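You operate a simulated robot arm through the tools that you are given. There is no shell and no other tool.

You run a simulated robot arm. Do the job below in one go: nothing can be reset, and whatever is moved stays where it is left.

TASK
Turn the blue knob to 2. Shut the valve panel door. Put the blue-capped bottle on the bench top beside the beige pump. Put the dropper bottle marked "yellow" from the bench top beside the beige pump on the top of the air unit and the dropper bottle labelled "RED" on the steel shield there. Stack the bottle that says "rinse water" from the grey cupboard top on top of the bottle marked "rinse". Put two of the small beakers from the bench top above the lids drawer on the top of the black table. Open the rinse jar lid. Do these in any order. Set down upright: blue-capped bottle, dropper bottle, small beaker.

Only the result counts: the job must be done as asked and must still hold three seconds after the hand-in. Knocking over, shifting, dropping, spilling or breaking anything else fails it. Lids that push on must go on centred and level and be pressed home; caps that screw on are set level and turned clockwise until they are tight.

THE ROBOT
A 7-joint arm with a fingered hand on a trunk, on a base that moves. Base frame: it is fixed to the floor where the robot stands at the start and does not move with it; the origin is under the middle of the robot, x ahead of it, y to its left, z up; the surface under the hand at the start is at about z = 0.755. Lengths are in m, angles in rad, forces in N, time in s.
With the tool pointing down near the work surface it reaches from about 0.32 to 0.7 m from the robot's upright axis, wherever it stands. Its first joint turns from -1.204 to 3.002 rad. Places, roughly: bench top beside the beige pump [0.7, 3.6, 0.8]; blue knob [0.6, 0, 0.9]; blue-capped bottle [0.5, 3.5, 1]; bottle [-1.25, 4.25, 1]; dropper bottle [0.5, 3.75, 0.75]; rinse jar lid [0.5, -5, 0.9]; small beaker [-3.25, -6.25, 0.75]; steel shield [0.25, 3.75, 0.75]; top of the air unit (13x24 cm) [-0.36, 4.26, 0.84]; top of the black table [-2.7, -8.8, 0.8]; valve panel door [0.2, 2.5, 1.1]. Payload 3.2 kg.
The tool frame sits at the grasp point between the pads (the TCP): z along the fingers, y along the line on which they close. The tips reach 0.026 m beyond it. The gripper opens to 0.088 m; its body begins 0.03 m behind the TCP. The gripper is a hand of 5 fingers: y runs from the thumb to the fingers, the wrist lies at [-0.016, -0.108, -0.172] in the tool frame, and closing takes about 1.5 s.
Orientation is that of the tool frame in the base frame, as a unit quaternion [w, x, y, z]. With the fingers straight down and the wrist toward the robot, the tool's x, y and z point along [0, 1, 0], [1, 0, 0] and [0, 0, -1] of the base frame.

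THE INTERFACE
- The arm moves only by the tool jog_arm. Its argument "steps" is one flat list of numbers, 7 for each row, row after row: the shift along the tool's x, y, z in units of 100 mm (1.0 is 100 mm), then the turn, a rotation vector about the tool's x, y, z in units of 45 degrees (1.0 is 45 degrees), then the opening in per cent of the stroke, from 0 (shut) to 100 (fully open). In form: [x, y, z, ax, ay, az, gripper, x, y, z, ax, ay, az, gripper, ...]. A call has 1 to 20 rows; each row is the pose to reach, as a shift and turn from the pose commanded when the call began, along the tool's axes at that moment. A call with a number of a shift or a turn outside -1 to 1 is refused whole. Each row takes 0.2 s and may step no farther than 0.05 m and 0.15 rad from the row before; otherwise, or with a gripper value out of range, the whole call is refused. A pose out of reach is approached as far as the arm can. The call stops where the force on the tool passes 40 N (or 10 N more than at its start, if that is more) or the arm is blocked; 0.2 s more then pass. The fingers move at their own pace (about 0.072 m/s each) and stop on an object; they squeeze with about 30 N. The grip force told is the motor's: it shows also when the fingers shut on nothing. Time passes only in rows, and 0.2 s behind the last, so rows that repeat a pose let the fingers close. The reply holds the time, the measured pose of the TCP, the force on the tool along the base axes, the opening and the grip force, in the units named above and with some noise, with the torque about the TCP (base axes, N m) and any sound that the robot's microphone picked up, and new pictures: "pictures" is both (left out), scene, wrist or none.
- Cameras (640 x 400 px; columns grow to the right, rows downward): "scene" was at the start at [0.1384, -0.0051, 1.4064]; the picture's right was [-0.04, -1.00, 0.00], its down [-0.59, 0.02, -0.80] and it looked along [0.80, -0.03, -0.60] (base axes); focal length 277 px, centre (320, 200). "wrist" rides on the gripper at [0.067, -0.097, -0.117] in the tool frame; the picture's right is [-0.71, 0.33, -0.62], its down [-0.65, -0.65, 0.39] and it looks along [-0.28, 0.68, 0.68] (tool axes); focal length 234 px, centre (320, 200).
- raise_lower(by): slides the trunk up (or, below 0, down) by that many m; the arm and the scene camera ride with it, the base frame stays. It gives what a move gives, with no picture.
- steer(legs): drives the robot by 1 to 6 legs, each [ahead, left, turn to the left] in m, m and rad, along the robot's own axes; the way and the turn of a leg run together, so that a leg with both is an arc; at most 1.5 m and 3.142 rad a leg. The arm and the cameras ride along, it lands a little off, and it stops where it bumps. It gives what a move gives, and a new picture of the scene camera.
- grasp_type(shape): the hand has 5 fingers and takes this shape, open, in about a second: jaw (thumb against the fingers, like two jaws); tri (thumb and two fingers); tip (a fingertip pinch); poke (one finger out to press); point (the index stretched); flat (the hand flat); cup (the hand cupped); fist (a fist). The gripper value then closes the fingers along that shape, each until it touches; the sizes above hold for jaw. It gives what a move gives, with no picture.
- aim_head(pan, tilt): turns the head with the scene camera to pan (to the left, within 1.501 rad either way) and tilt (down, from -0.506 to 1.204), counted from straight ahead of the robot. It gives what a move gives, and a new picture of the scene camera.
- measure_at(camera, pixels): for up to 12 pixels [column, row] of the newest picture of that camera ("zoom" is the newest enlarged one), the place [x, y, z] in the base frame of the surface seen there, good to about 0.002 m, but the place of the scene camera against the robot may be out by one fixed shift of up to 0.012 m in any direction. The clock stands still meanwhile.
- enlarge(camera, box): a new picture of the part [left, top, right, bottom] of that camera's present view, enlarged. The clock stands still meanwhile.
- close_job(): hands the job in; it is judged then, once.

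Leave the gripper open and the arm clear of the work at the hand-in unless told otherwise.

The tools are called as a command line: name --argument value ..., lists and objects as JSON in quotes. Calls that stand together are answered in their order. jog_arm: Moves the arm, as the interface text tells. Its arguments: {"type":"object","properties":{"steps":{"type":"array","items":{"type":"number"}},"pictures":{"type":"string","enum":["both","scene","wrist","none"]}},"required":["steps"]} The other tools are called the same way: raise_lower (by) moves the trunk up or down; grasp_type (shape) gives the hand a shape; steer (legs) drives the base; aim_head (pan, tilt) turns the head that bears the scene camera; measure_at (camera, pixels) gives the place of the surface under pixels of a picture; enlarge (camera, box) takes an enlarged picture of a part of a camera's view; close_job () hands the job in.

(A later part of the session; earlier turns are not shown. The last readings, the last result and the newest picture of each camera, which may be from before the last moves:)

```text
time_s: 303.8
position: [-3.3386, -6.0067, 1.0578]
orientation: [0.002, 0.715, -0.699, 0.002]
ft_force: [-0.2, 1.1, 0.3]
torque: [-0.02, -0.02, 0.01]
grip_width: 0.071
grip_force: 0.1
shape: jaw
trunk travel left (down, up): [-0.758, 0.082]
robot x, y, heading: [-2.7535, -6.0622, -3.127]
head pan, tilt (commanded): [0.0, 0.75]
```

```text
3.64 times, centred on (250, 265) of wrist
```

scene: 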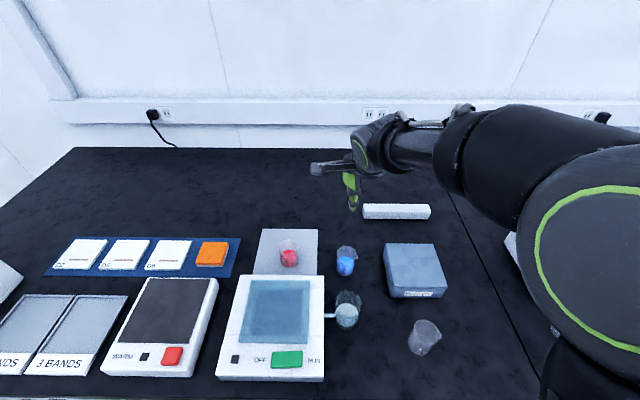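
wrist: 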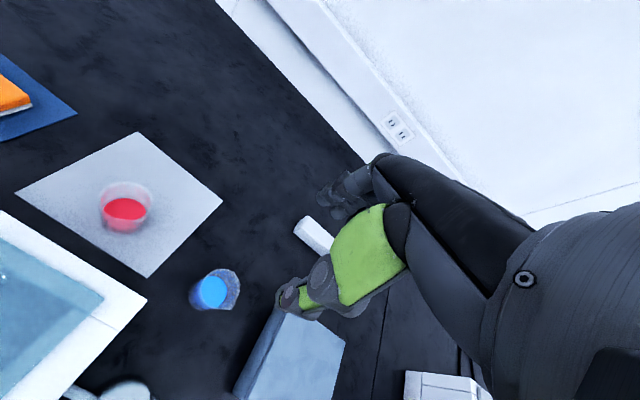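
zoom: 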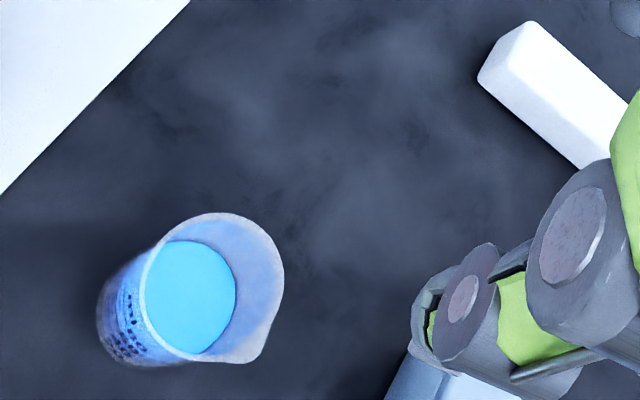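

The beaker's axis is at (-3.3335, -6.004), 5 mm nearer than the TCP. I'll correct and go down 200 mm in two calls.

jog_arm --steps '[-0.024, -0.05, 0.25, 0, 0, 0, 80, -0.024, -0.05, 0.5, 0, 0, 0, 80, -0.024, -0.05, 0.75, 0, 0, 0, 80, -0.024, -0.05, 1.0, 0, 0, 0, 80]' --pictures "none"

jog_arm --steps '[0, 0, 0.25, 0, 0, 0, 80, 0, 0, 0.5, 0, 0, 0, 80, 0, 0, 0.75, 0, 0, 0, 80, 0, 0, 0.9, 0, 0, 0, 80]' --pictures "both"

enlarge --camera "wrist" --box '[180, 190, 350, 330]'

```text
time_s: 304.8
position: [-3.3321, -6.0019, 0.9582]
orientation: [0.001, 0.715, -0.699, 0.001]
ft_force: [0.2, -0.3, -0.3]
torque: [-0.02, 0.0, -0.01]
grip_width: 0.0709
grip_force: 0.0
shape: jaw
trunk travel left (down, up): [-0.758, 0.082]
robot x, y, heading: [-2.7555, -6.0685, -3.124]
head pan, tilt (commanded): [0.0, 0.75]
```

```text
time_s: 305.8
position: [-3.331, -6.0039, 0.8688]
orientation: [0.001, 0.715, -0.7, 0.001]
ft_force: [0.0, 0.2, -0.4]
torque: [0.0, -0.03, -0.03]
grip_width: 0.0707
grip_force: 0.2
shape: jaw
trunk travel left (down, up): [-0.758, 0.082]
robot x, y, heading: [-2.7535, -6.0703, -3.132]
head pan, tilt (commanded): [0.0, 0.75]
```

scene: 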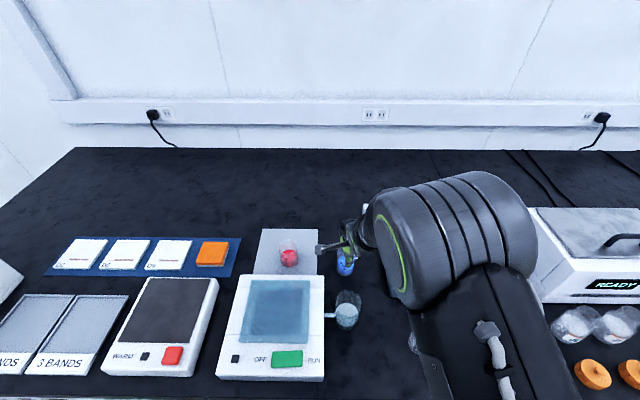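
wrist: 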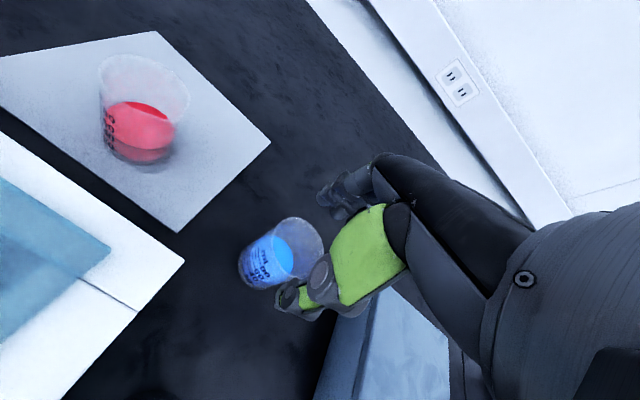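

```text
2.86 times, centred on (265, 260) of wrist
```

zoom: 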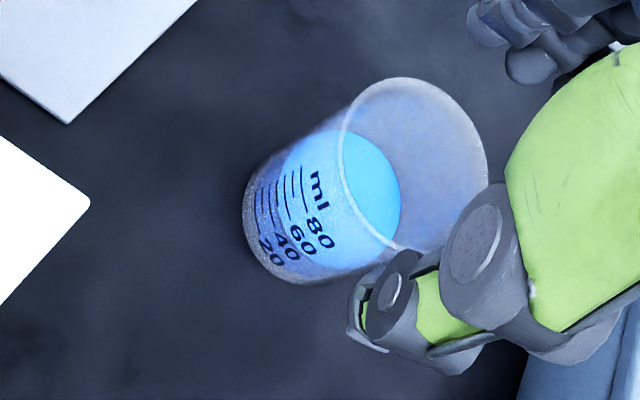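

The beaker is between thumb and fingers. I'll go down 65 mm and close.

jog_arm --steps '[0, 0, 0.2, 0, 0, 0, 80, 0, 0, 0.4, 0, 0, 0, 80, 0, 0, 0.65, 0, 0, 0, 80, 0, 0, 0.65, 0, 0, 0, 80, 0, 0, 0.65, 0, 0, 0, 60, 0, 0, 0.65, 0, 0, 0, 50, 0, 0, 0.65, 0, 0, 0, 0, 0, 0, 0.65, 0, 0, 0, 0, 0, 0, 0.65, 0, 0, 0, 0, 0, 0, 0.65, 0, 0, 0, 0]' --pictures "both"

```text
time_s: 308.0
position: [-3.3277, -6.0048, 0.8027]
orientation: [0.002, 0.714, -0.7, 0.001]
ft_force: [0.7, -0.5, 1.9]
torque: [-0.01, -0.08, -0.01]
grip_width: 0.0444
grip_force: 29.7
shape: jaw
trunk travel left (down, up): [-0.758, 0.082]
robot x, y, heading: [-2.7555, -6.0652, -3.126]
head pan, tilt (commanded): [0.0, 0.75]
```

scene: 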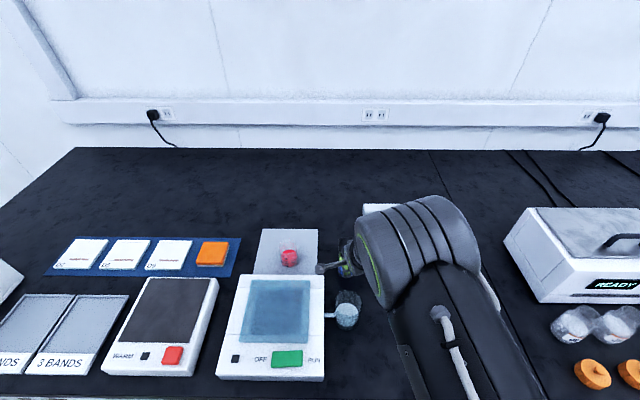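
wrist: 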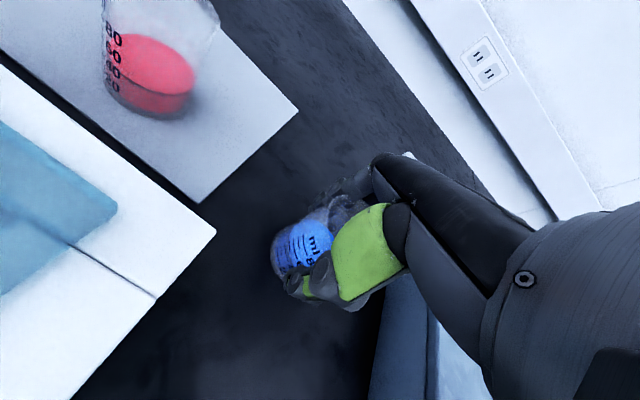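

Blue is held (44 mm). I'll lift it straight up 100 mm, slowly.

jog_arm --steps '[0, 0, -0.1, 0, 0, 0, 0, 0, 0, -0.25, 0, 0, 0, 0, 0, 0, -0.45, 0, 0, 0, 0, 0, 0, -0.7, 0, 0, 0, 0, 0, 0, -1.0, 0, 0, 0, 0]' --pictures "wrist"

jog_arm --steps '[0, 0, -0.25, 0, 0, 0, 0, 0, 0, -0.5, 0, 0, 0, 0, 0, 0, -0.75, 0, 0, 0, 0, 0, -0.1, -1.0, 0, 0, 0, 0]' --pictures "both"

```text
time_s: 309.2
position: [-3.3292, -6.004, 0.9023]
orientation: [0.001, 0.714, -0.7, 0.002]
ft_force: [-0.4, -0.4, -0.5]
torque: [0.0, 0.0, -0.06]
grip_width: 0.0443
grip_force: 30.0
shape: jaw
trunk travel left (down, up): [-0.758, 0.082]
robot x, y, heading: [-2.7568, -6.0634, -3.133]
head pan, tilt (commanded): [0.0, 0.75]
```

wrist: 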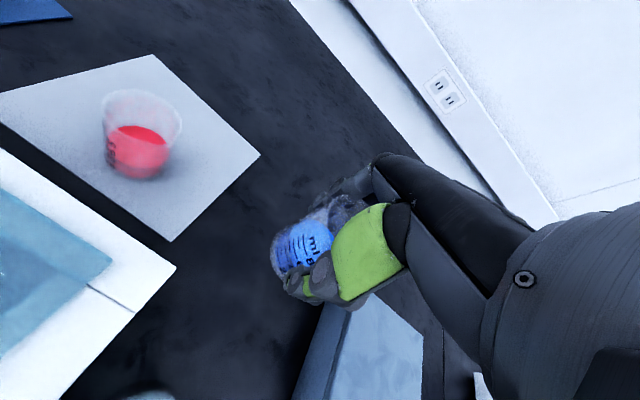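

```text
time_s: 310.2
position: [-3.3185, -6.0031, 1.0052]
orientation: [0.002, 0.714, -0.7, 0.002]
ft_force: [0.3, 0.8, -0.6]
torque: [0.01, -0.02, 0.0]
grip_width: 0.0441
grip_force: 29.7
shape: jaw
trunk travel left (down, up): [-0.758, 0.082]
robot x, y, heading: [-2.7523, -6.0659, -3.125]
head pan, tilt (commanded): [0.0, 0.75]
```

scene: 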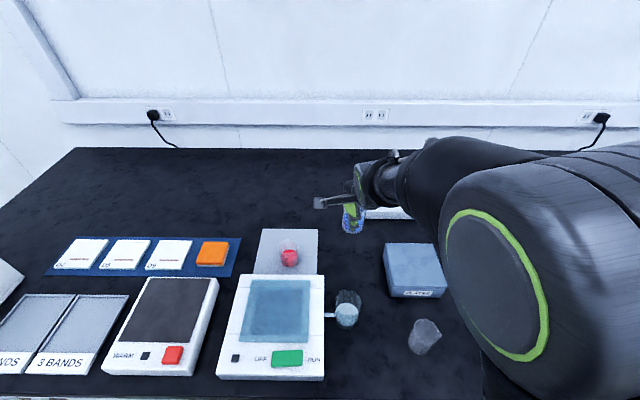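
wrist: 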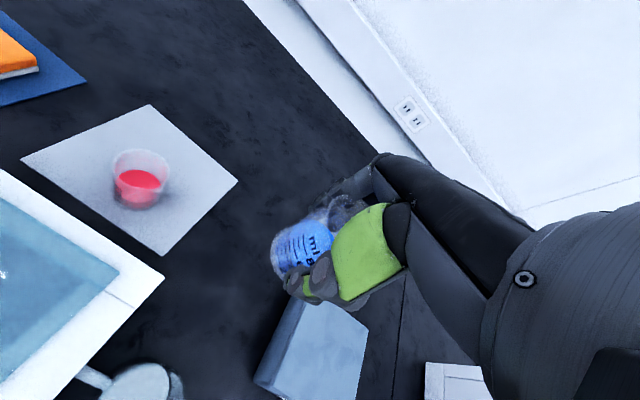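

Blue is safely up. I'll back off from the bench, turn left to face the black table, and look.

steer --legs '[[-0.55, 0, 0], [0, 0, 1.571]]'

aim_head --pan 0.0 --tilt 0.4

```text
time_s: 317.2
position: [-2.2668, -6.6243, 1.0034]
orientation: [0.0, 1.0, 0.014, 0.002]
ft_force: [-0.3, 0.5, -1.0]
torque: [0.02, 0.03, 0.0]
grip_width: 0.0437
grip_force: 30.1
shape: jaw
trunk travel left (down, up): [-0.758, 0.082]
robot x, y, heading: [-2.2105, -6.0611, -1.551]
head pan, tilt (commanded): [0.0, 0.75]
```

scene: 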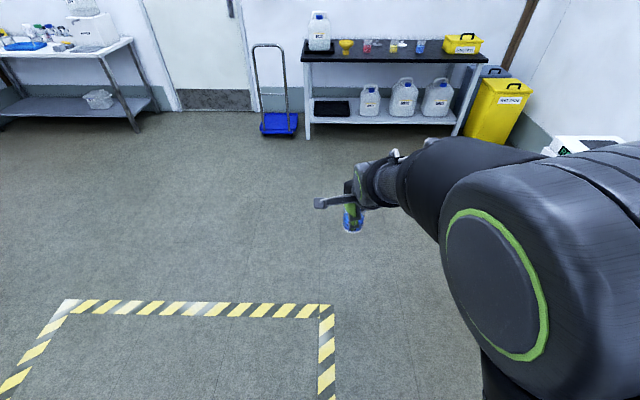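

```text
time_s: 318.0
position: [-2.2663, -6.6244, 1.0048]
orientation: [-0.001, 1.0, 0.013, 0.002]
ft_force: [-0.7, 0.0, -0.9]
torque: [-0.02, -0.04, 0.0]
grip_width: 0.0441
grip_force: 30.2
shape: jaw
trunk travel left (down, up): [-0.758, 0.082]
robot x, y, heading: [-2.2098, -6.0609, -1.547]
head pan, tilt (commanded): [0.0, 0.4]
```

scene: 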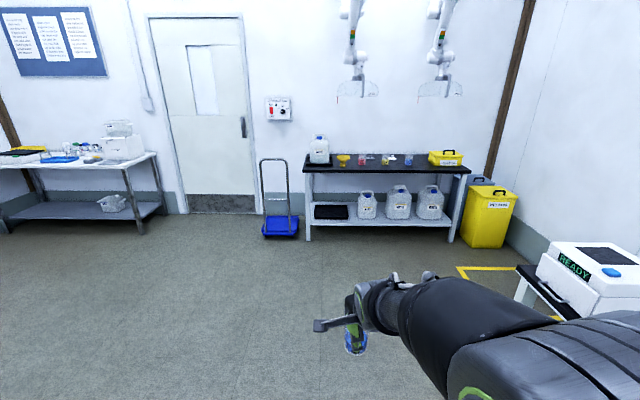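

The black table is ahead. I'll zoom in on its top and measure it.

enlarge --camera "scene" --box '[290, 130, 480, 240]'

measure_at --camera "scene" --pixels '[[310, 172], [465, 174], [385, 172], [385, 158], [320, 150], [343, 158], [363, 160], [385, 160], [408, 160], [447, 158], [330, 228], [280, 220]]'

```text
3.37 times, centred on (385, 185) of scene
```

zoom: 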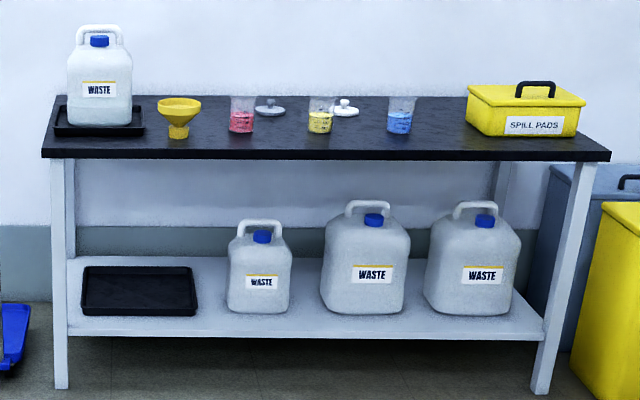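

```text
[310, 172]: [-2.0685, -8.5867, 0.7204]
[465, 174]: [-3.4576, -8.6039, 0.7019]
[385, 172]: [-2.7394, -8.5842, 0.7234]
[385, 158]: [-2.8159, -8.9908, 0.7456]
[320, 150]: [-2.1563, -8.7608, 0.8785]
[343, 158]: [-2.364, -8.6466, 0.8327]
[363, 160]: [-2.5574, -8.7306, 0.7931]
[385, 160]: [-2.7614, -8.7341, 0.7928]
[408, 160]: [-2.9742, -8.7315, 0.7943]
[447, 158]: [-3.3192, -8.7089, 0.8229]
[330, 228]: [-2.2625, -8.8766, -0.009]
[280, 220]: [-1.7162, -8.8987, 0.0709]
```

The table top is at z about 0.754, front edge y -8.585, and already holds red, yellow and blue beakers at y -8.73. Free spots: (-2.66, -8.66) and (-2.87, -8.66). I'll drive there.

steer --legs '[[1.35, 0, -0.022], [0.55, -0.44, 0]]'

aim_head --pan 0.0 --tilt 0.65

```text
time_s: 328.2
position: [-2.7204, -8.5001, 1.0034]
orientation: [0.0, 1.0, 0.001, 0.002]
ft_force: [-0.7, -1.1, -1.3]
torque: [0.02, 0.0, -0.01]
grip_width: 0.0441
grip_force: 30.1
shape: jaw
trunk travel left (down, up): [-0.758, 0.082]
robot x, y, heading: [-2.6448, -7.936, -1.574]
head pan, tilt (commanded): [0.0, 0.4]
```

scene: 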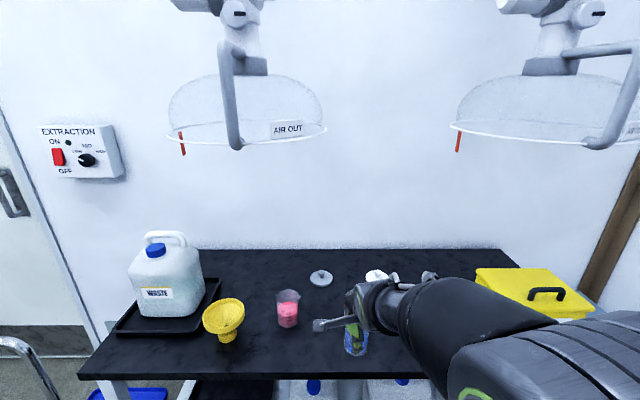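

```text
time_s: 329.0
position: [-2.7207, -8.5005, 1.0029]
orientation: [0.0, 1.0, 0.0, 0.002]
ft_force: [0.2, 0.5, -0.7]
torque: [0.02, 0.0, 0.03]
grip_width: 0.0439
grip_force: 30.5
shape: jaw
trunk travel left (down, up): [-0.758, 0.082]
robot x, y, heading: [-2.6497, -7.937, -1.575]
head pan, tilt (commanded): [0.0, 0.649]
```

scene: 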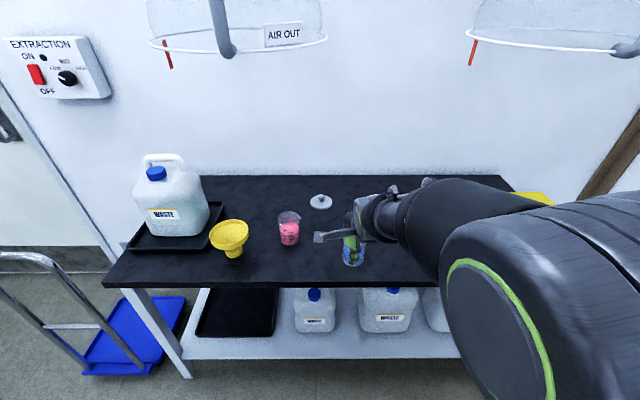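

The extraction hoods hang over the table. I'll measure their rims and the existing beakers before reaching in.

measure_at --camera "scene" --pixels '[[170, 55], [240, 45], [320, 40], [475, 50], [550, 40], [290, 225], [290, 240], [320, 200], [420, 278], [300, 283], [170, 50], [472, 60]]'

enlarge --camera "wrist" --box '[0, 0, 640, 400]'

```text
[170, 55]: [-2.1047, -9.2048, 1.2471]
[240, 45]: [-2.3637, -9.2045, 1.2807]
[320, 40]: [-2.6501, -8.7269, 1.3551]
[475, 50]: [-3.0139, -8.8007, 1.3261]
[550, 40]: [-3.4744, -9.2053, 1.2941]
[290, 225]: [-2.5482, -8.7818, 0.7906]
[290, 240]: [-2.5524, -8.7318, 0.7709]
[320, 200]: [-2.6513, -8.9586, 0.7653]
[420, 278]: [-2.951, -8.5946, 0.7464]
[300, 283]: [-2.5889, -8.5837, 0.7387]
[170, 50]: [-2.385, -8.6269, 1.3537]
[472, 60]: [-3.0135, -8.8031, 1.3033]
```

```text
1.00 times, centred on (320, 200) of wrist (not enlarged: the box is as wide or as high as the picture)
```

zoom: 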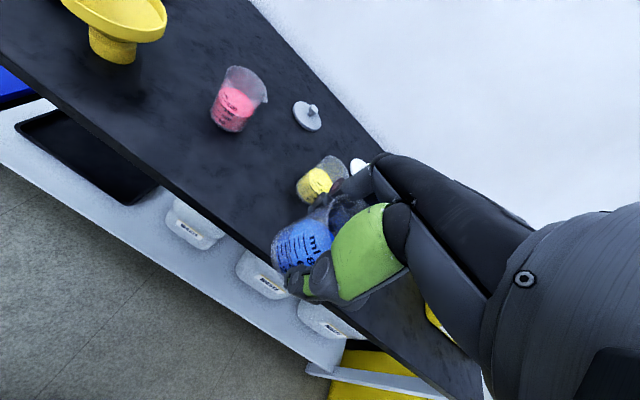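

The hoods are above z 1.29, out of the way. I'll carry blue over the spot (-2.655, -8.655), then lower.

jog_arm --steps '[0.08, 0.2, 0.05, 0, 0, 0, 0, 0.16, 0.4, 0.1, 0, 0, 0, 0, 0.25, 0.6, 0.2, 0, 0, 0, 0, 0.33, 0.78, 0.3, 0, 0, 0, 0]' --pictures "none"

jog_arm --steps '[0.08, 0.2, 0.1, 0, 0, 0, 0, 0.16, 0.4, 0.2, 0, 0, 0, 0, 0.25, 0.6, 0.3, 0, 0, 0, 0, 0.327, 0.765, 0.4, 0, 0, 0, 0]' --pictures "both"

```text
time_s: 330.0
position: [-2.6862, -8.5791, 0.9713]
orientation: [-0.001, 1.0, 0.0, 0.001]
ft_force: [0.5, -0.2, -0.9]
torque: [-0.03, 0.05, -0.01]
grip_width: 0.0438
grip_force: 30.1
shape: jaw
trunk travel left (down, up): [-0.758, 0.082]
robot x, y, heading: [-2.6455, -7.9405, -1.574]
head pan, tilt (commanded): [0.0, 0.649]
```

```text
time_s: 331.0
position: [-2.6559, -8.6504, 0.9314]
orientation: [-0.002, 1.0, 0.001, 0.002]
ft_force: [-0.2, -0.3, -0.2]
torque: [0.02, 0.01, 0.0]
grip_width: 0.0439
grip_force: 29.8
shape: jaw
out of reach, approached as far as the arm can: row 4
trunk travel left (down, up): [-0.758, 0.082]
robot x, y, heading: [-2.6491, -7.9356, -1.573]
head pan, tilt (commanded): [0.0, 0.649]
```

scene: 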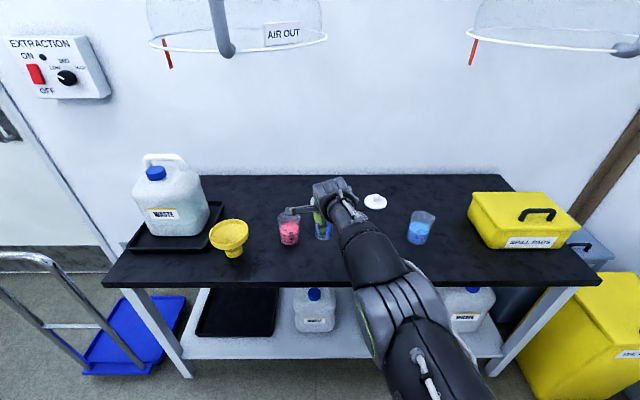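
wrist: 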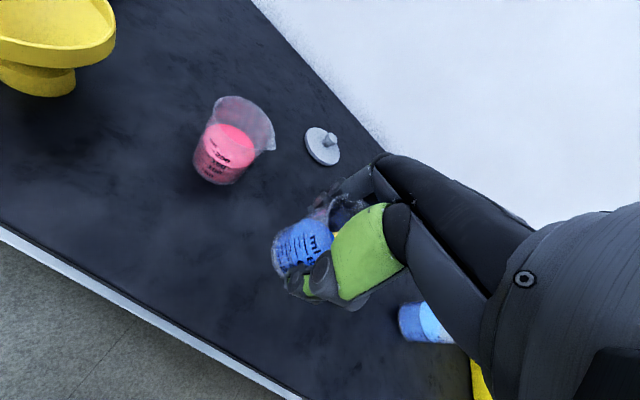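

That is the edge of reach. I'll draw the hand back 100 mm and drive the base 0.11 m nearer.

jog_arm --steps '[0, -0.3, 0, 0, 0, 0, 0, 0, -0.6, 0, 0, 0, 0, 0, 0, -1.0, 0, 0, 0, 0, 0]' --pictures "none"

steer --legs '[[0.11, 0, 0]]'

enlarge --camera "wrist" --box '[0, 0, 640, 400]'

```text
time_s: 331.8
position: [-2.6605, -8.5476, 0.929]
orientation: [-0.003, 1.0, -0.004, 0.005]
ft_force: [0.3, 0.6, -0.8]
torque: [-0.01, 0.02, 0.01]
grip_width: 0.0437
grip_force: 30.0
shape: jaw
trunk travel left (down, up): [-0.758, 0.082]
robot x, y, heading: [-2.6453, -7.9365, -1.579]
head pan, tilt (commanded): [0.0, 0.649]
```

```text
time_s: 333.0
position: [-2.6585, -8.6607, 0.931]
orientation: [-0.002, 1.0, -0.003, 0.006]
ft_force: [0.7, 0.1, -0.8]
torque: [-0.01, -0.01, 0.0]
grip_width: 0.0437
grip_force: 29.5
shape: jaw
trunk travel left (down, up): [-0.758, 0.082]
robot x, y, heading: [-2.6419, -8.0481, -1.573]
head pan, tilt (commanded): [0.0, 0.649]
```

scene: 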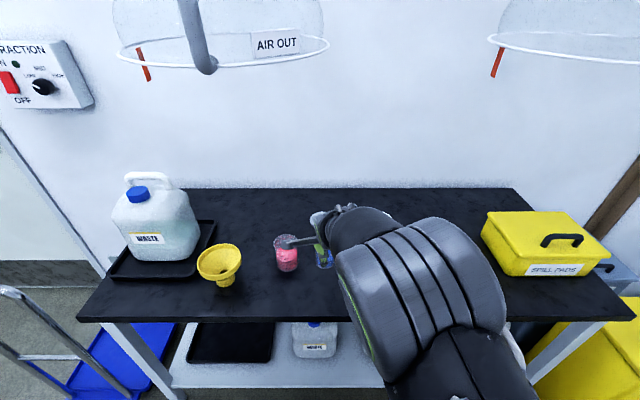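

```text
1.00 times, centred on (320, 200) of wrist (not enlarged: the box is as wide or as high as the picture)
```

zoom: 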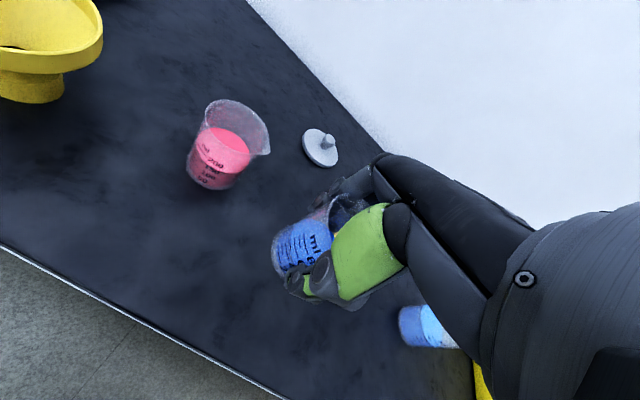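

There is clear space here. I'll lower blue 100 mm, then the last part gently.

jog_arm --steps '[0, 0, 0.25, 0, 0, 0, 0, 0, 0, 0.5, 0, 0, 0, 0, 0, 0, 0.75, 0, 0, 0, 0, 0, 0, 1.0, 0, 0, 0, 0]' --pictures "wrist"

jog_arm --steps '[0, 0, 0.1, 0, 0, 0, 0, 0, 0, 0.2, 0, 0, 0, 0, 0, 0, 0.25, 0, 0, 0, 0, 0, 0, 0.28, 0, 0, 0, 0, 0, 0, 0.295, 0, 0, 0, 0]' --pictures "both"

```text
time_s: 334.0
position: [-2.6578, -8.6605, 0.8316]
orientation: [-0.002, 1.0, -0.002, 0.006]
ft_force: [-0.2, 0.0, -0.7]
torque: [-0.03, 0.0, 0.0]
grip_width: 0.0434
grip_force: 30.3
shape: jaw
trunk travel left (down, up): [-0.758, 0.082]
robot x, y, heading: [-2.6469, -8.0491, -1.575]
head pan, tilt (commanded): [0.0, 0.649]
```

wrist: 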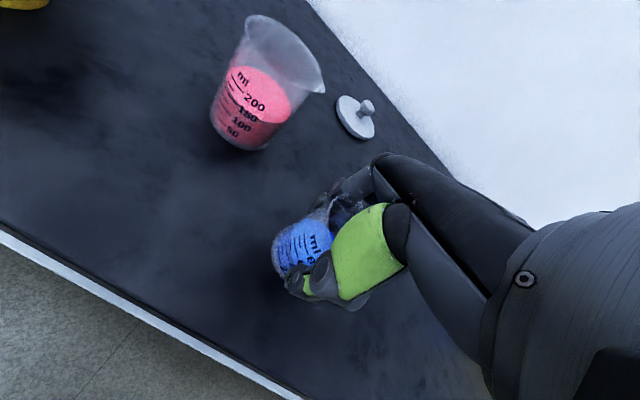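

```text
time_s: 335.2
position: [-2.6567, -8.6602, 0.8039]
orientation: [0.0, 1.0, -0.003, 0.007]
ft_force: [0.0, -0.3, 0.7]
torque: [-0.01, 0.0, 0.0]
grip_width: 0.0435
grip_force: 30.2
shape: jaw
trunk travel left (down, up): [-0.758, 0.082]
robot x, y, heading: [-2.6483, -8.0472, -1.572]
head pan, tilt (commanded): [0.0, 0.649]
```

scene: 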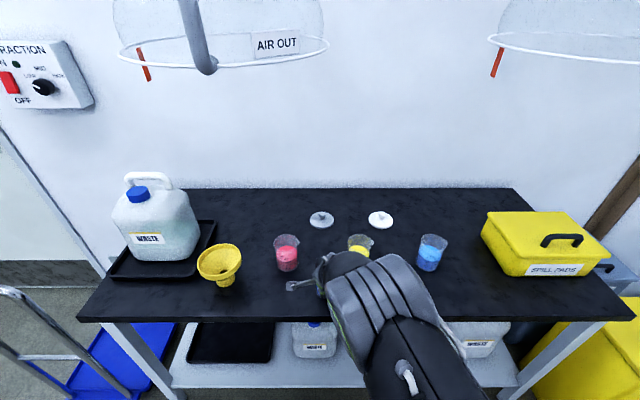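
wrist: 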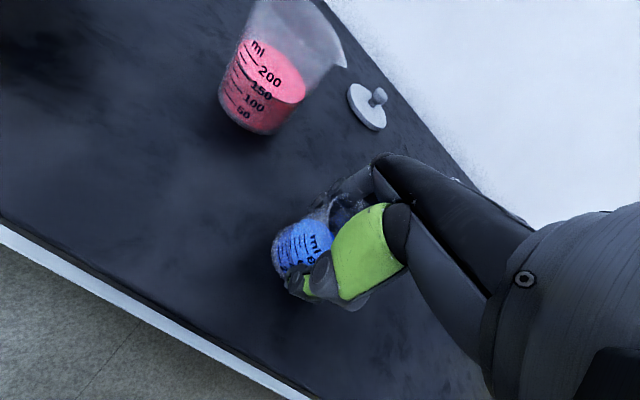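

Almost down. I'll lower in 1 mm rows until contact.

jog_arm --steps '[0, 0, 0.01, 0, 0, 0, 0, 0, 0, 0.02, 0, 0, 0, 0, 0, 0, 0.03, 0, 0, 0, 0]' --pictures "none"

```text
time_s: 336.0
position: [-2.6567, -8.6597, 0.8024]
orientation: [0.001, 1.0, -0.002, 0.007]
ft_force: [-0.5, -1.5, 12.6]
torque: [0.22, 0.06, 0.0]
grip_width: 0.0436
grip_force: 30.0
shape: jaw
trunk travel left (down, up): [-0.758, 0.082]
robot x, y, heading: [-2.6461, -8.0486, -1.575]
head pan, tilt (commanded): [0.0, 0.649]
```

Contact at 12.6 N. I'll ease 1 mm, open to 80%, and rise straight up.

jog_arm --steps '[0, 0, -0.01, 0, 0, 0, 0, 0, 0, -0.01, 0, 0, 0, 60, 0, 0, -0.01, 0, 0, 0, 80, 0, 0, -0.01, 0, 0, 0, 80, 0, 0, -0.01, 0, 0, 0, 80, 0, 0, -0.1, 0, 0, 0, 80, 0, 0, -0.3, 0, 0, 0, 80, 0, 0, -0.6, 0, 0, 0, 80, 0, 0, -1.0, 0, 0, 0, 80]'

```text
time_s: 338.0
position: [-2.6579, -8.6604, 0.8983]
orientation: [-0.002, 1.0, -0.002, 0.006]
ft_force: [-0.7, 0.0, -0.5]
torque: [-0.02, -0.03, -0.01]
grip_width: 0.0701
grip_force: 0.1
shape: jaw
trunk travel left (down, up): [-0.758, 0.082]
robot x, y, heading: [-2.6471, -8.0479, -1.577]
head pan, tilt (commanded): [0.0, 0.649]
```

scene: 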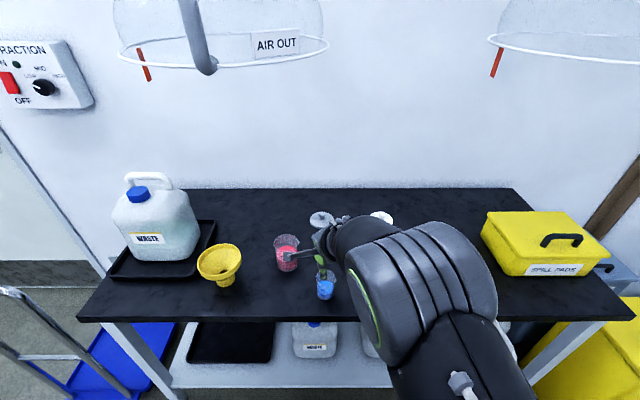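
wrist: 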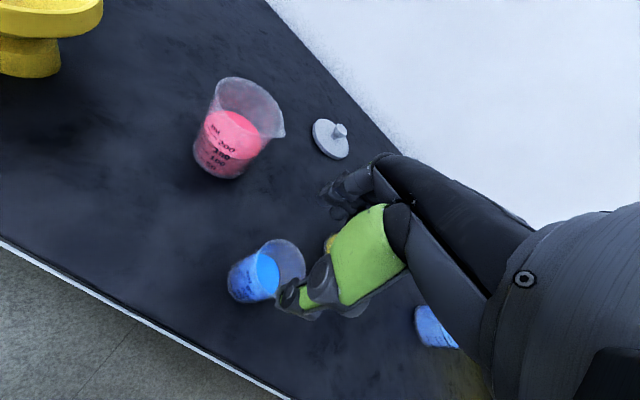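

Blue stands on the black table. Now back for the pink one: lift, drive back the same way, and turn to the bench.

jog_arm --steps '[0, -0.2, -0.25, 0, 0, 0, 80, 0, -0.4, -0.5, 0, 0, 0, 80, 0, -0.6, -0.75, 0, 0, 0, 80, 0, -0.9, -1.0, 0, 0, 0, 80]' --pictures "none"

steer --legs '[[-0.55, 0.44, 0], [-1.4, 0, 0], [0, 0, -1.566]]'

aim_head --pan 0.0 --tilt 0.6

```text
time_s: 339.0
position: [-2.6587, -8.5669, 1.0011]
orientation: [0.0, 1.0, -0.002, 0.006]
ft_force: [0.4, 0.7, 0.4]
torque: [-0.02, 0.04, -0.01]
grip_width: 0.0704
grip_force: 0.0
shape: jaw
trunk travel left (down, up): [-0.758, 0.082]
robot x, y, heading: [-2.6498, -8.045, -1.575]
head pan, tilt (commanded): [0.0, 0.649]
```

```text
time_s: 353.2
position: [-2.7607, -6.0922, 1.0001]
orientation: [0.004, 0.712, -0.702, 0.007]
ft_force: [0.4, -0.4, 0.8]
torque: [0.01, 0.04, 0.0]
grip_width: 0.07
grip_force: 0.0
shape: jaw
trunk travel left (down, up): [-0.758, 0.082]
robot x, y, heading: [-2.2339, -6.0951, -3.126]
head pan, tilt (commanded): [0.0, 0.649]
```

scene: 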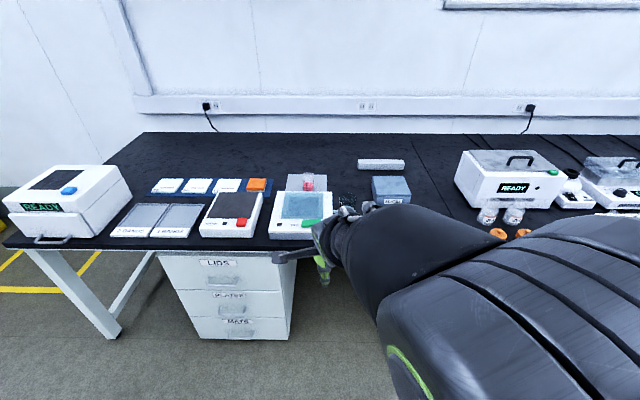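

```text
time_s: 353.9
position: [-2.7611, -6.0931, 0.9991]
orientation: [0.004, 0.712, -0.702, 0.006]
ft_force: [0.5, -0.4, -0.5]
torque: [0.01, 0.02, -0.01]
grip_width: 0.0702
grip_force: 0.1
shape: jaw
trunk travel left (down, up): [-0.758, 0.082]
robot x, y, heading: [-2.2408, -6.0916, -3.125]
head pan, tilt (commanded): [0.0, 0.6]
```

scene: 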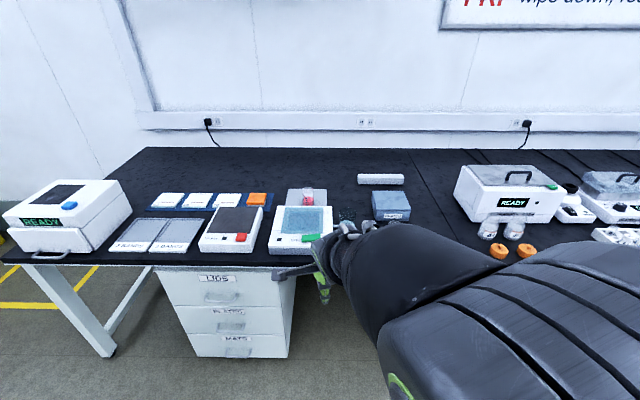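

I'll drive in 0.53 m and then look at pink with the wrist camera.

steer --legs '[[0.53, 0, -0.015]]'

enlarge --camera "wrist" --box '[0, 0, 640, 400]'

```text
time_s: 356.9
position: [-3.2881, -6.0917, 1.0]
orientation: [0.004, 0.708, -0.706, 0.006]
ft_force: [-0.2, 0.7, -0.1]
torque: [0.01, 0.01, 0.01]
grip_width: 0.0703
grip_force: 0.0
shape: jaw
trunk travel left (down, up): [-0.758, 0.082]
robot x, y, heading: [-2.7669, -6.1024, -3.137]
head pan, tilt (commanded): [0.0, 0.6]
```

scene: 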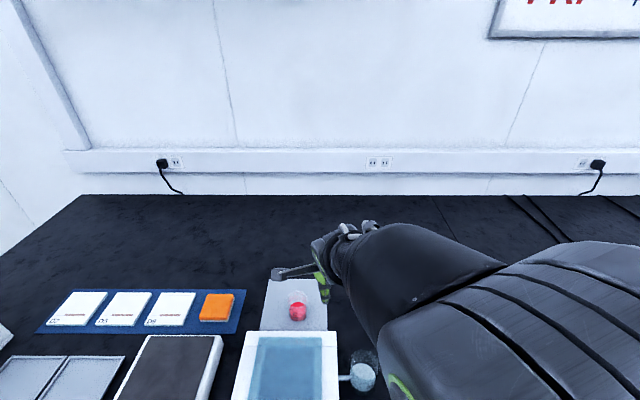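

```text
1.00 times, centred on (320, 200) of wrist (not enlarged: the box is as wide or as high as the picture)
```

zoom: 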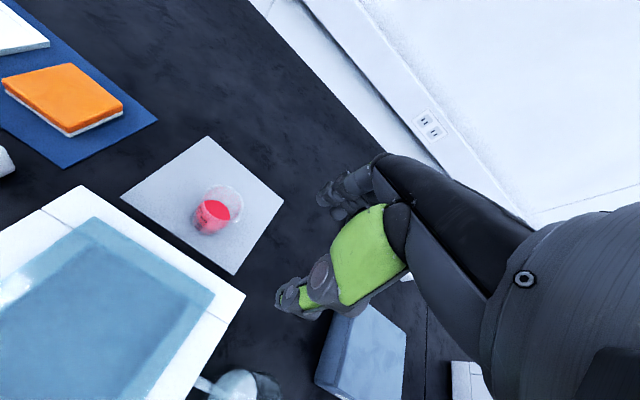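

enlarge --camera "wrist" --box '[170, 165, 270, 245]'

```text
5.00 times, centred on (220, 205) of wrist
```

zoom: 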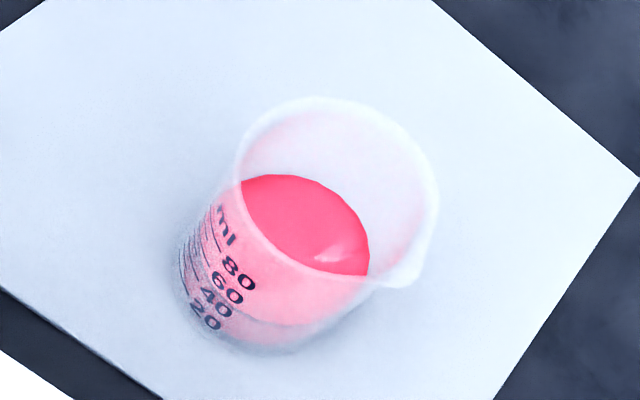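

I'll measure the device's back edge next to pink, for the thumb's clearance, plus rim points.

measure_at --camera "zoom" --pixels '[[20, 370], [60, 395], [30, 390], [305, 225], [390, 280], [412, 285], [250, 340], [185, 300], [240, 190], [335, 100]]'

enlarge --camera "wrist" --box '[100, 180, 260, 300]'

```text
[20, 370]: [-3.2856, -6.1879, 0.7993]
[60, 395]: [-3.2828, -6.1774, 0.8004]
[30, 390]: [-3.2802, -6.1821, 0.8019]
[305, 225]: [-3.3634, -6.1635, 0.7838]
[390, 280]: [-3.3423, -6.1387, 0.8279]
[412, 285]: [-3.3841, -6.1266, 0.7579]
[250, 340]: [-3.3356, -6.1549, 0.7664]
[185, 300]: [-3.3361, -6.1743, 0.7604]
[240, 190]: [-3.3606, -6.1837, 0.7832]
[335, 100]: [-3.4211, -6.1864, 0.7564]
```

```text
3.33 times, centred on (180, 240) of wrist
```

zoom: 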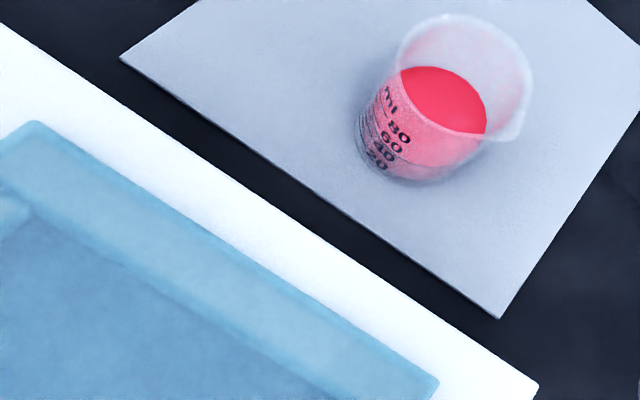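

The device's back edge is at x -3.287, so the thumb has about 15 mm of room at 75% opening. I'll move over pink.

jog_arm --steps '[0.17, 0.17, 0.05, 0, 0, 0, 75, 0.34, 0.34, 0.1, 0, -0.01, 0, 75, 0.52, 0.51, 0.2, 0, -0.018, 0, 75, 0.688, 0.672, 0.3, 0, -0.018, 0, 75, 0.688, 0.672, 0.3, 0, -0.018, 0, 75]' --pictures "both"

enlarge --camera "wrist" --box '[185, 220, 315, 330]'

```text
time_s: 358.1
position: [-3.364, -6.1469, 0.986]
orientation: [-0.022, -0.691, 0.722, -0.021]
ft_force: [0.5, 0.8, 0.0]
torque: [-0.03, -0.03, 0.0]
grip_width: 0.0665
grip_force: 0.0
shape: jaw
trunk travel left (down, up): [-0.758, 0.082]
robot x, y, heading: [-2.7639, -6.1015, -3.141]
head pan, tilt (commanded): [0.0, 0.6]
```

scene: 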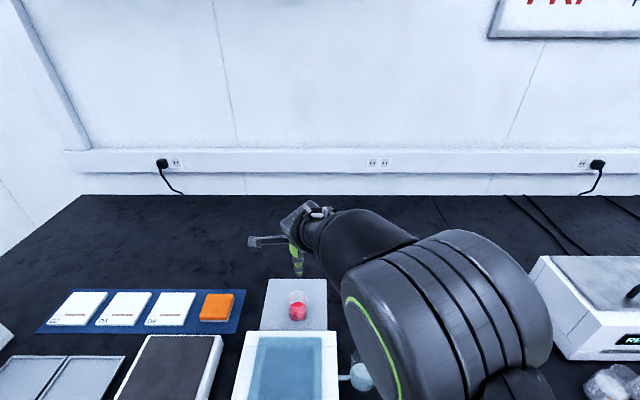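
wrist: 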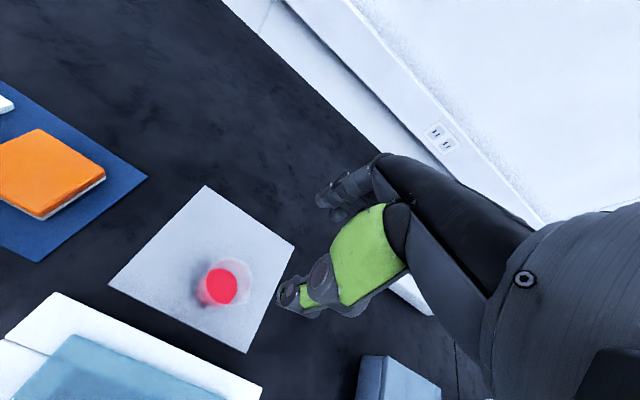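

```text
3.64 times, centred on (250, 275) of wrist
```

zoom: 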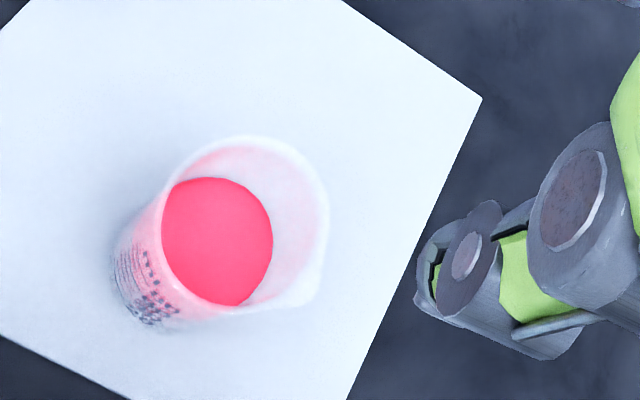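

The reading is a bit off the commanded pose; the arm may still be settling. I'll hold and read again.

jog_arm --steps '[0, 0, 0, 0, 0, 0, 75, 0, 0, 0, 0, 0, 0, 75]' --pictures "none"

```text
time_s: 358.8
position: [-3.3652, -6.1459, 0.9839]
orientation: [-0.018, -0.69, 0.723, -0.021]
ft_force: [-0.1, -0.3, 0.3]
torque: [-0.03, -0.02, 0.0]
grip_width: 0.0661
grip_force: 0.0
shape: jaw
trunk travel left (down, up): [-0.758, 0.082]
robot x, y, heading: [-2.7676, -6.1001, -3.134]
head pan, tilt (commanded): [0.0, 0.6]
```

The arm is in an awkward bend (elbow high). I'll raise the hand 0.2 m to let it re-arrange, and check the pose.

jog_arm --steps '[-0.1, -0.1, -0.25, 0, 0, 0, 75, -0.2, -0.2, -0.5, 0, 0, 0, 75, -0.3, -0.3, -0.75, 0, 0, 0, 75, -0.4, -0.4, -1.0, 0, 0, 0, 75]' --pictures "none"

jog_arm --steps '[-0.1, 0, -0.25, 0, 0, 0, 75, -0.2, 0, -0.5, 0, 0, 0, 75, -0.3, 0, -0.75, 0, 0, 0, 75, -0.4, 0, -1.0, 0, 0, 0, 75, -0.4, 0, -1.0, 0, 0, 0, 75]' --pictures "scene"

```text
time_s: 359.8
position: [-3.3135, -6.123, 1.0724]
orientation: [-0.002, 0.708, -0.706, 0.001]
ft_force: [1.2, 0.3, 0.5]
torque: [0.03, 0.02, 0.02]
grip_width: 0.0664
grip_force: 0.0
shape: jaw
trunk travel left (down, up): [-0.758, 0.082]
robot x, y, heading: [-2.7657, -6.0976, -3.141]
head pan, tilt (commanded): [0.0, 0.6]
```

```text
time_s: 360.9
position: [-3.3152, -6.0832, 1.1723]
orientation: [-0.001, 0.708, -0.706, 0.0]
ft_force: [0.4, 0.8, 0.4]
torque: [-0.01, 0.02, -0.02]
grip_width: 0.0663
grip_force: 0.0
shape: jaw
trunk travel left (down, up): [-0.758, 0.082]
robot x, y, heading: [-2.7643, -6.0991, -3.139]
head pan, tilt (commanded): [0.0, 0.6]
```

scene: 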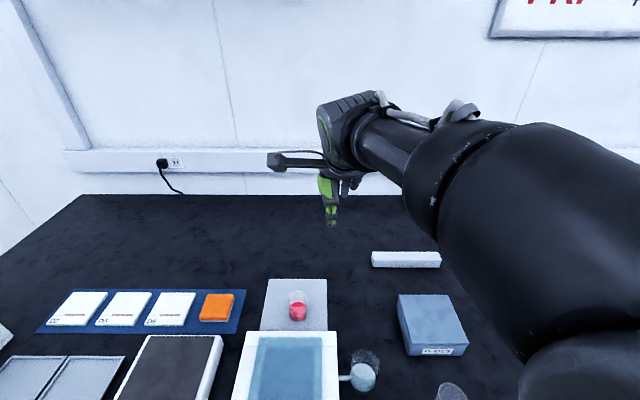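

Vertical again. Blue worked with the beaker to the robot's right, so I'll shift the base 0.12 m to the left to get the same geometry for pink.

steer --legs '[[0, 0.12, 0]]'

enlarge --camera "wrist" --box '[180, 180, 340, 310]'

```text
time_s: 362.2
position: [-3.3135, -6.206, 1.1709]
orientation: [-0.002, 0.709, -0.705, 0.002]
ft_force: [-0.3, 0.3, 0.2]
torque: [0.01, 0.01, 0.02]
grip_width: 0.0663
grip_force: 0.2
shape: jaw
trunk travel left (down, up): [-0.758, 0.082]
robot x, y, heading: [-2.7662, -6.2193, -3.135]
head pan, tilt (commanded): [0.0, 0.6]
```

scene: 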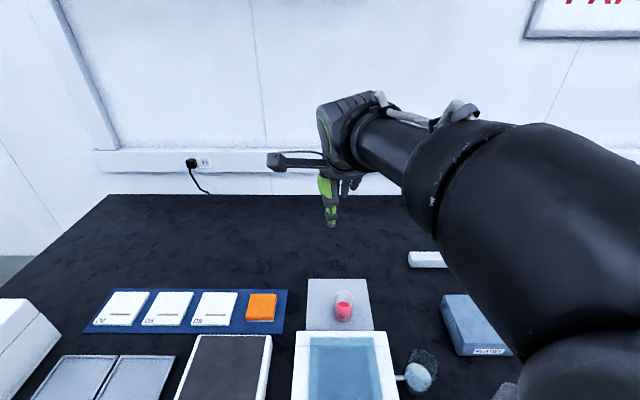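

```text
3.08 times, centred on (260, 245) of wrist
```

zoom: 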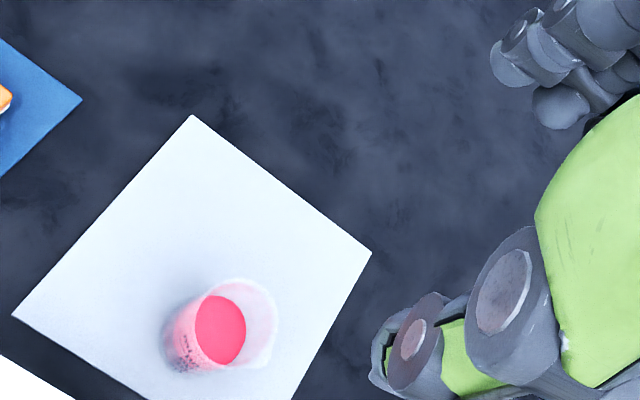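

Rim centre now at about (-3.3567, -6.1637). I'll move over it and go down in two calls.

jog_arm --steps '[-0.1, 0.1, 0.2, 0, 0, 0, 75, -0.21, 0.21, 0.4, 0, 0, 0, 75, -0.32, 0.32, 0.6, 0, 0, 0, 75, -0.425, 0.429, 0.8, 0, 0, 0, 75, -0.425, 0.429, 1.0, 0, 0, 0, 75]' --pictures "none"

jog_arm --steps '[0, 0, 0.25, 0, 0, 0, 75, 0, 0, 0.5, 0, 0, 0, 75, 0, 0, 0.75, 0, 0, 0, 75, 0, 0, 0.9, 0, 0, 0, 75, 0, 0, 0.9, 0, 0, 0, 75]' --pictures "both"

enlarge --camera "wrist" --box '[185, 200, 335, 330]'

```text
time_s: 363.4
position: [-3.3563, -6.1622, 1.0724]
orientation: [-0.002, 0.709, -0.705, 0.0]
ft_force: [0.2, -1.1, -0.2]
torque: [-0.01, 0.02, 0.02]
grip_width: 0.0662
grip_force: 0.2
shape: jaw
trunk travel left (down, up): [-0.758, 0.082]
robot x, y, heading: [-2.7657, -6.2218, -3.134]
head pan, tilt (commanded): [0.0, 0.6]
```

```text
time_s: 364.6
position: [-3.3565, -6.1639, 0.9828]
orientation: [-0.001, 0.709, -0.705, 0.0]
ft_force: [-0.7, -0.1, 0.0]
torque: [-0.01, -0.04, -0.02]
grip_width: 0.0662
grip_force: 0.1
shape: jaw
trunk travel left (down, up): [-0.758, 0.082]
robot x, y, heading: [-2.7662, -6.2213, -3.133]
head pan, tilt (commanded): [0.0, 0.6]
```

scene: 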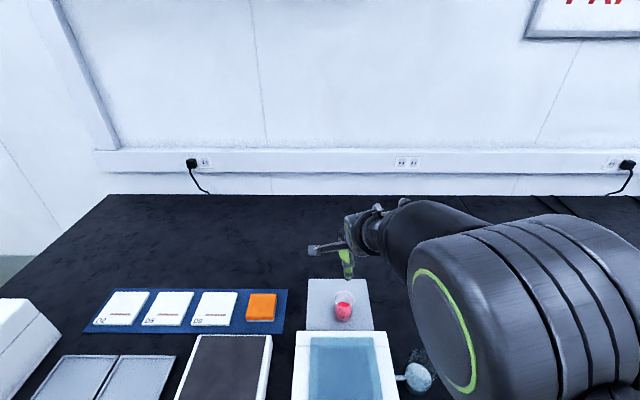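
wrist: 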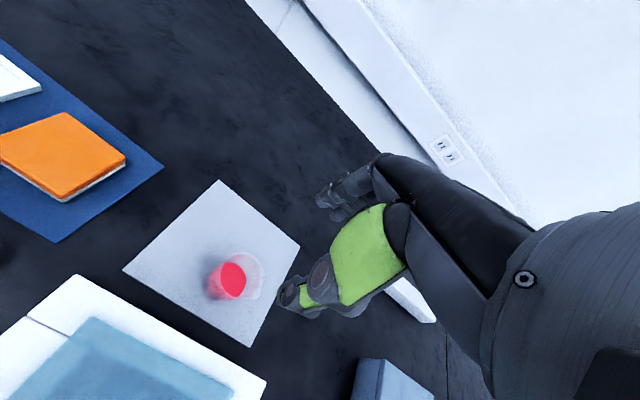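

```text
3.08 times, centred on (260, 265) of wrist
```

zoom: 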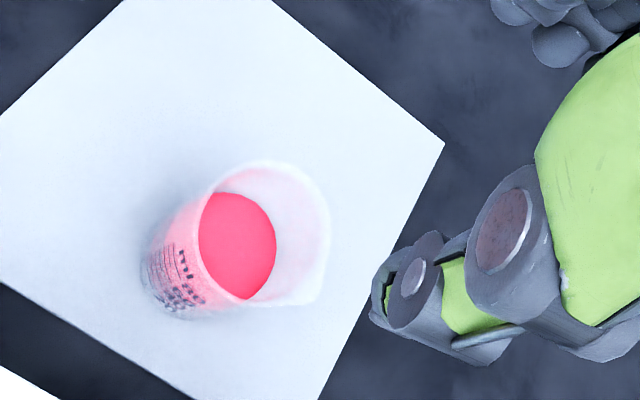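

Perfectly aligned. I'll go down 100 mm, then 77 mm, and close.

jog_arm --steps '[0, 0, 0.25, 0, 0, 0, 75, 0, 0, 0.5, 0, 0, 0, 75, 0, 0, 0.75, 0, 0, 0, 75, 0, 0, 1.0, 0, 0, 0, 75, 0, 0, 1.0, 0, 0, 0, 75]' --pictures "wrist"

```text
time_s: 365.8
position: [-3.3548, -6.1647, 0.8803]
orientation: [-0.001, 0.708, -0.706, 0.001]
ft_force: [0.5, -0.3, 1.0]
torque: [0.0, 0.01, 0.01]
grip_width: 0.0664
grip_force: 0.0
shape: jaw
trunk travel left (down, up): [-0.758, 0.082]
robot x, y, heading: [-2.7635, -6.2238, -3.14]
head pan, tilt (commanded): [0.0, 0.6]
```

wrist: 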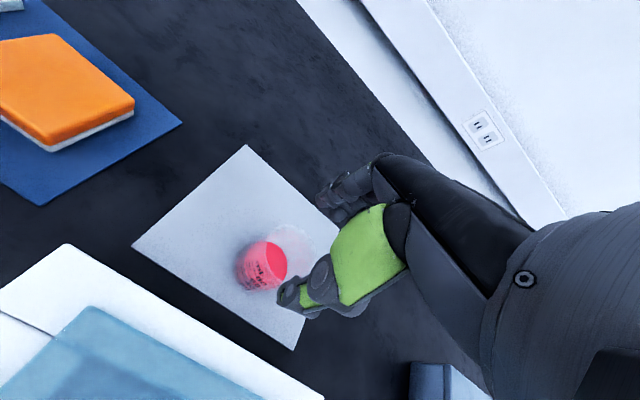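

jog_arm --steps '[0, 0, 0.2, 0, 0, 0, 75, 0, 0, 0.4, 0, 0, 0, 75, 0, 0, 0.6, 0, 0, 0, 75, 0, 0, 0.75, 0, 0, 0, 75, 0, 0, 0.75, 0, 0, 0, 75, 0, 0, 0.75, 0, 0, 0, 60, 0, 0, 0.75, 0, 0, 0, 50, 0, 0, 0.75, 0, 0, 0, 0, 0, 0, 0.75, 0, 0, 0, 0, 0, 0, 0.75, 0, 0, 0, 0, 0, 0, 0.75, 0, 0, 0, 0]' --pictures "both"

```text
time_s: 368.2
position: [-3.3553, -6.1643, 0.8059]
orientation: [-0.001, 0.709, -0.705, 0.002]
ft_force: [0.5, -0.8, 1.0]
torque: [-0.02, -0.06, -0.03]
grip_width: 0.0449
grip_force: 30.1
shape: jaw
trunk travel left (down, up): [-0.758, 0.082]
robot x, y, heading: [-2.7645, -6.2227, -3.138]
head pan, tilt (commanded): [0.0, 0.6]
```

scene: 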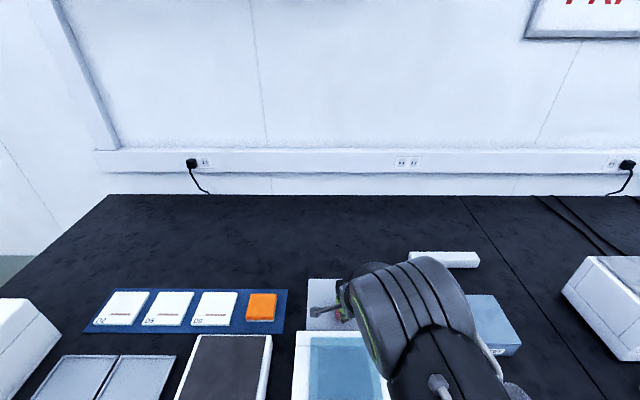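
wrist: 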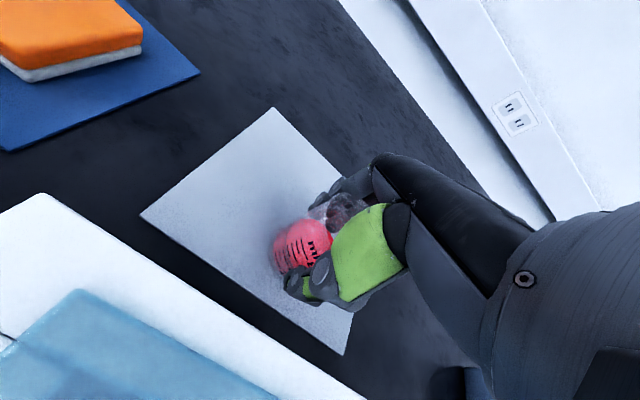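

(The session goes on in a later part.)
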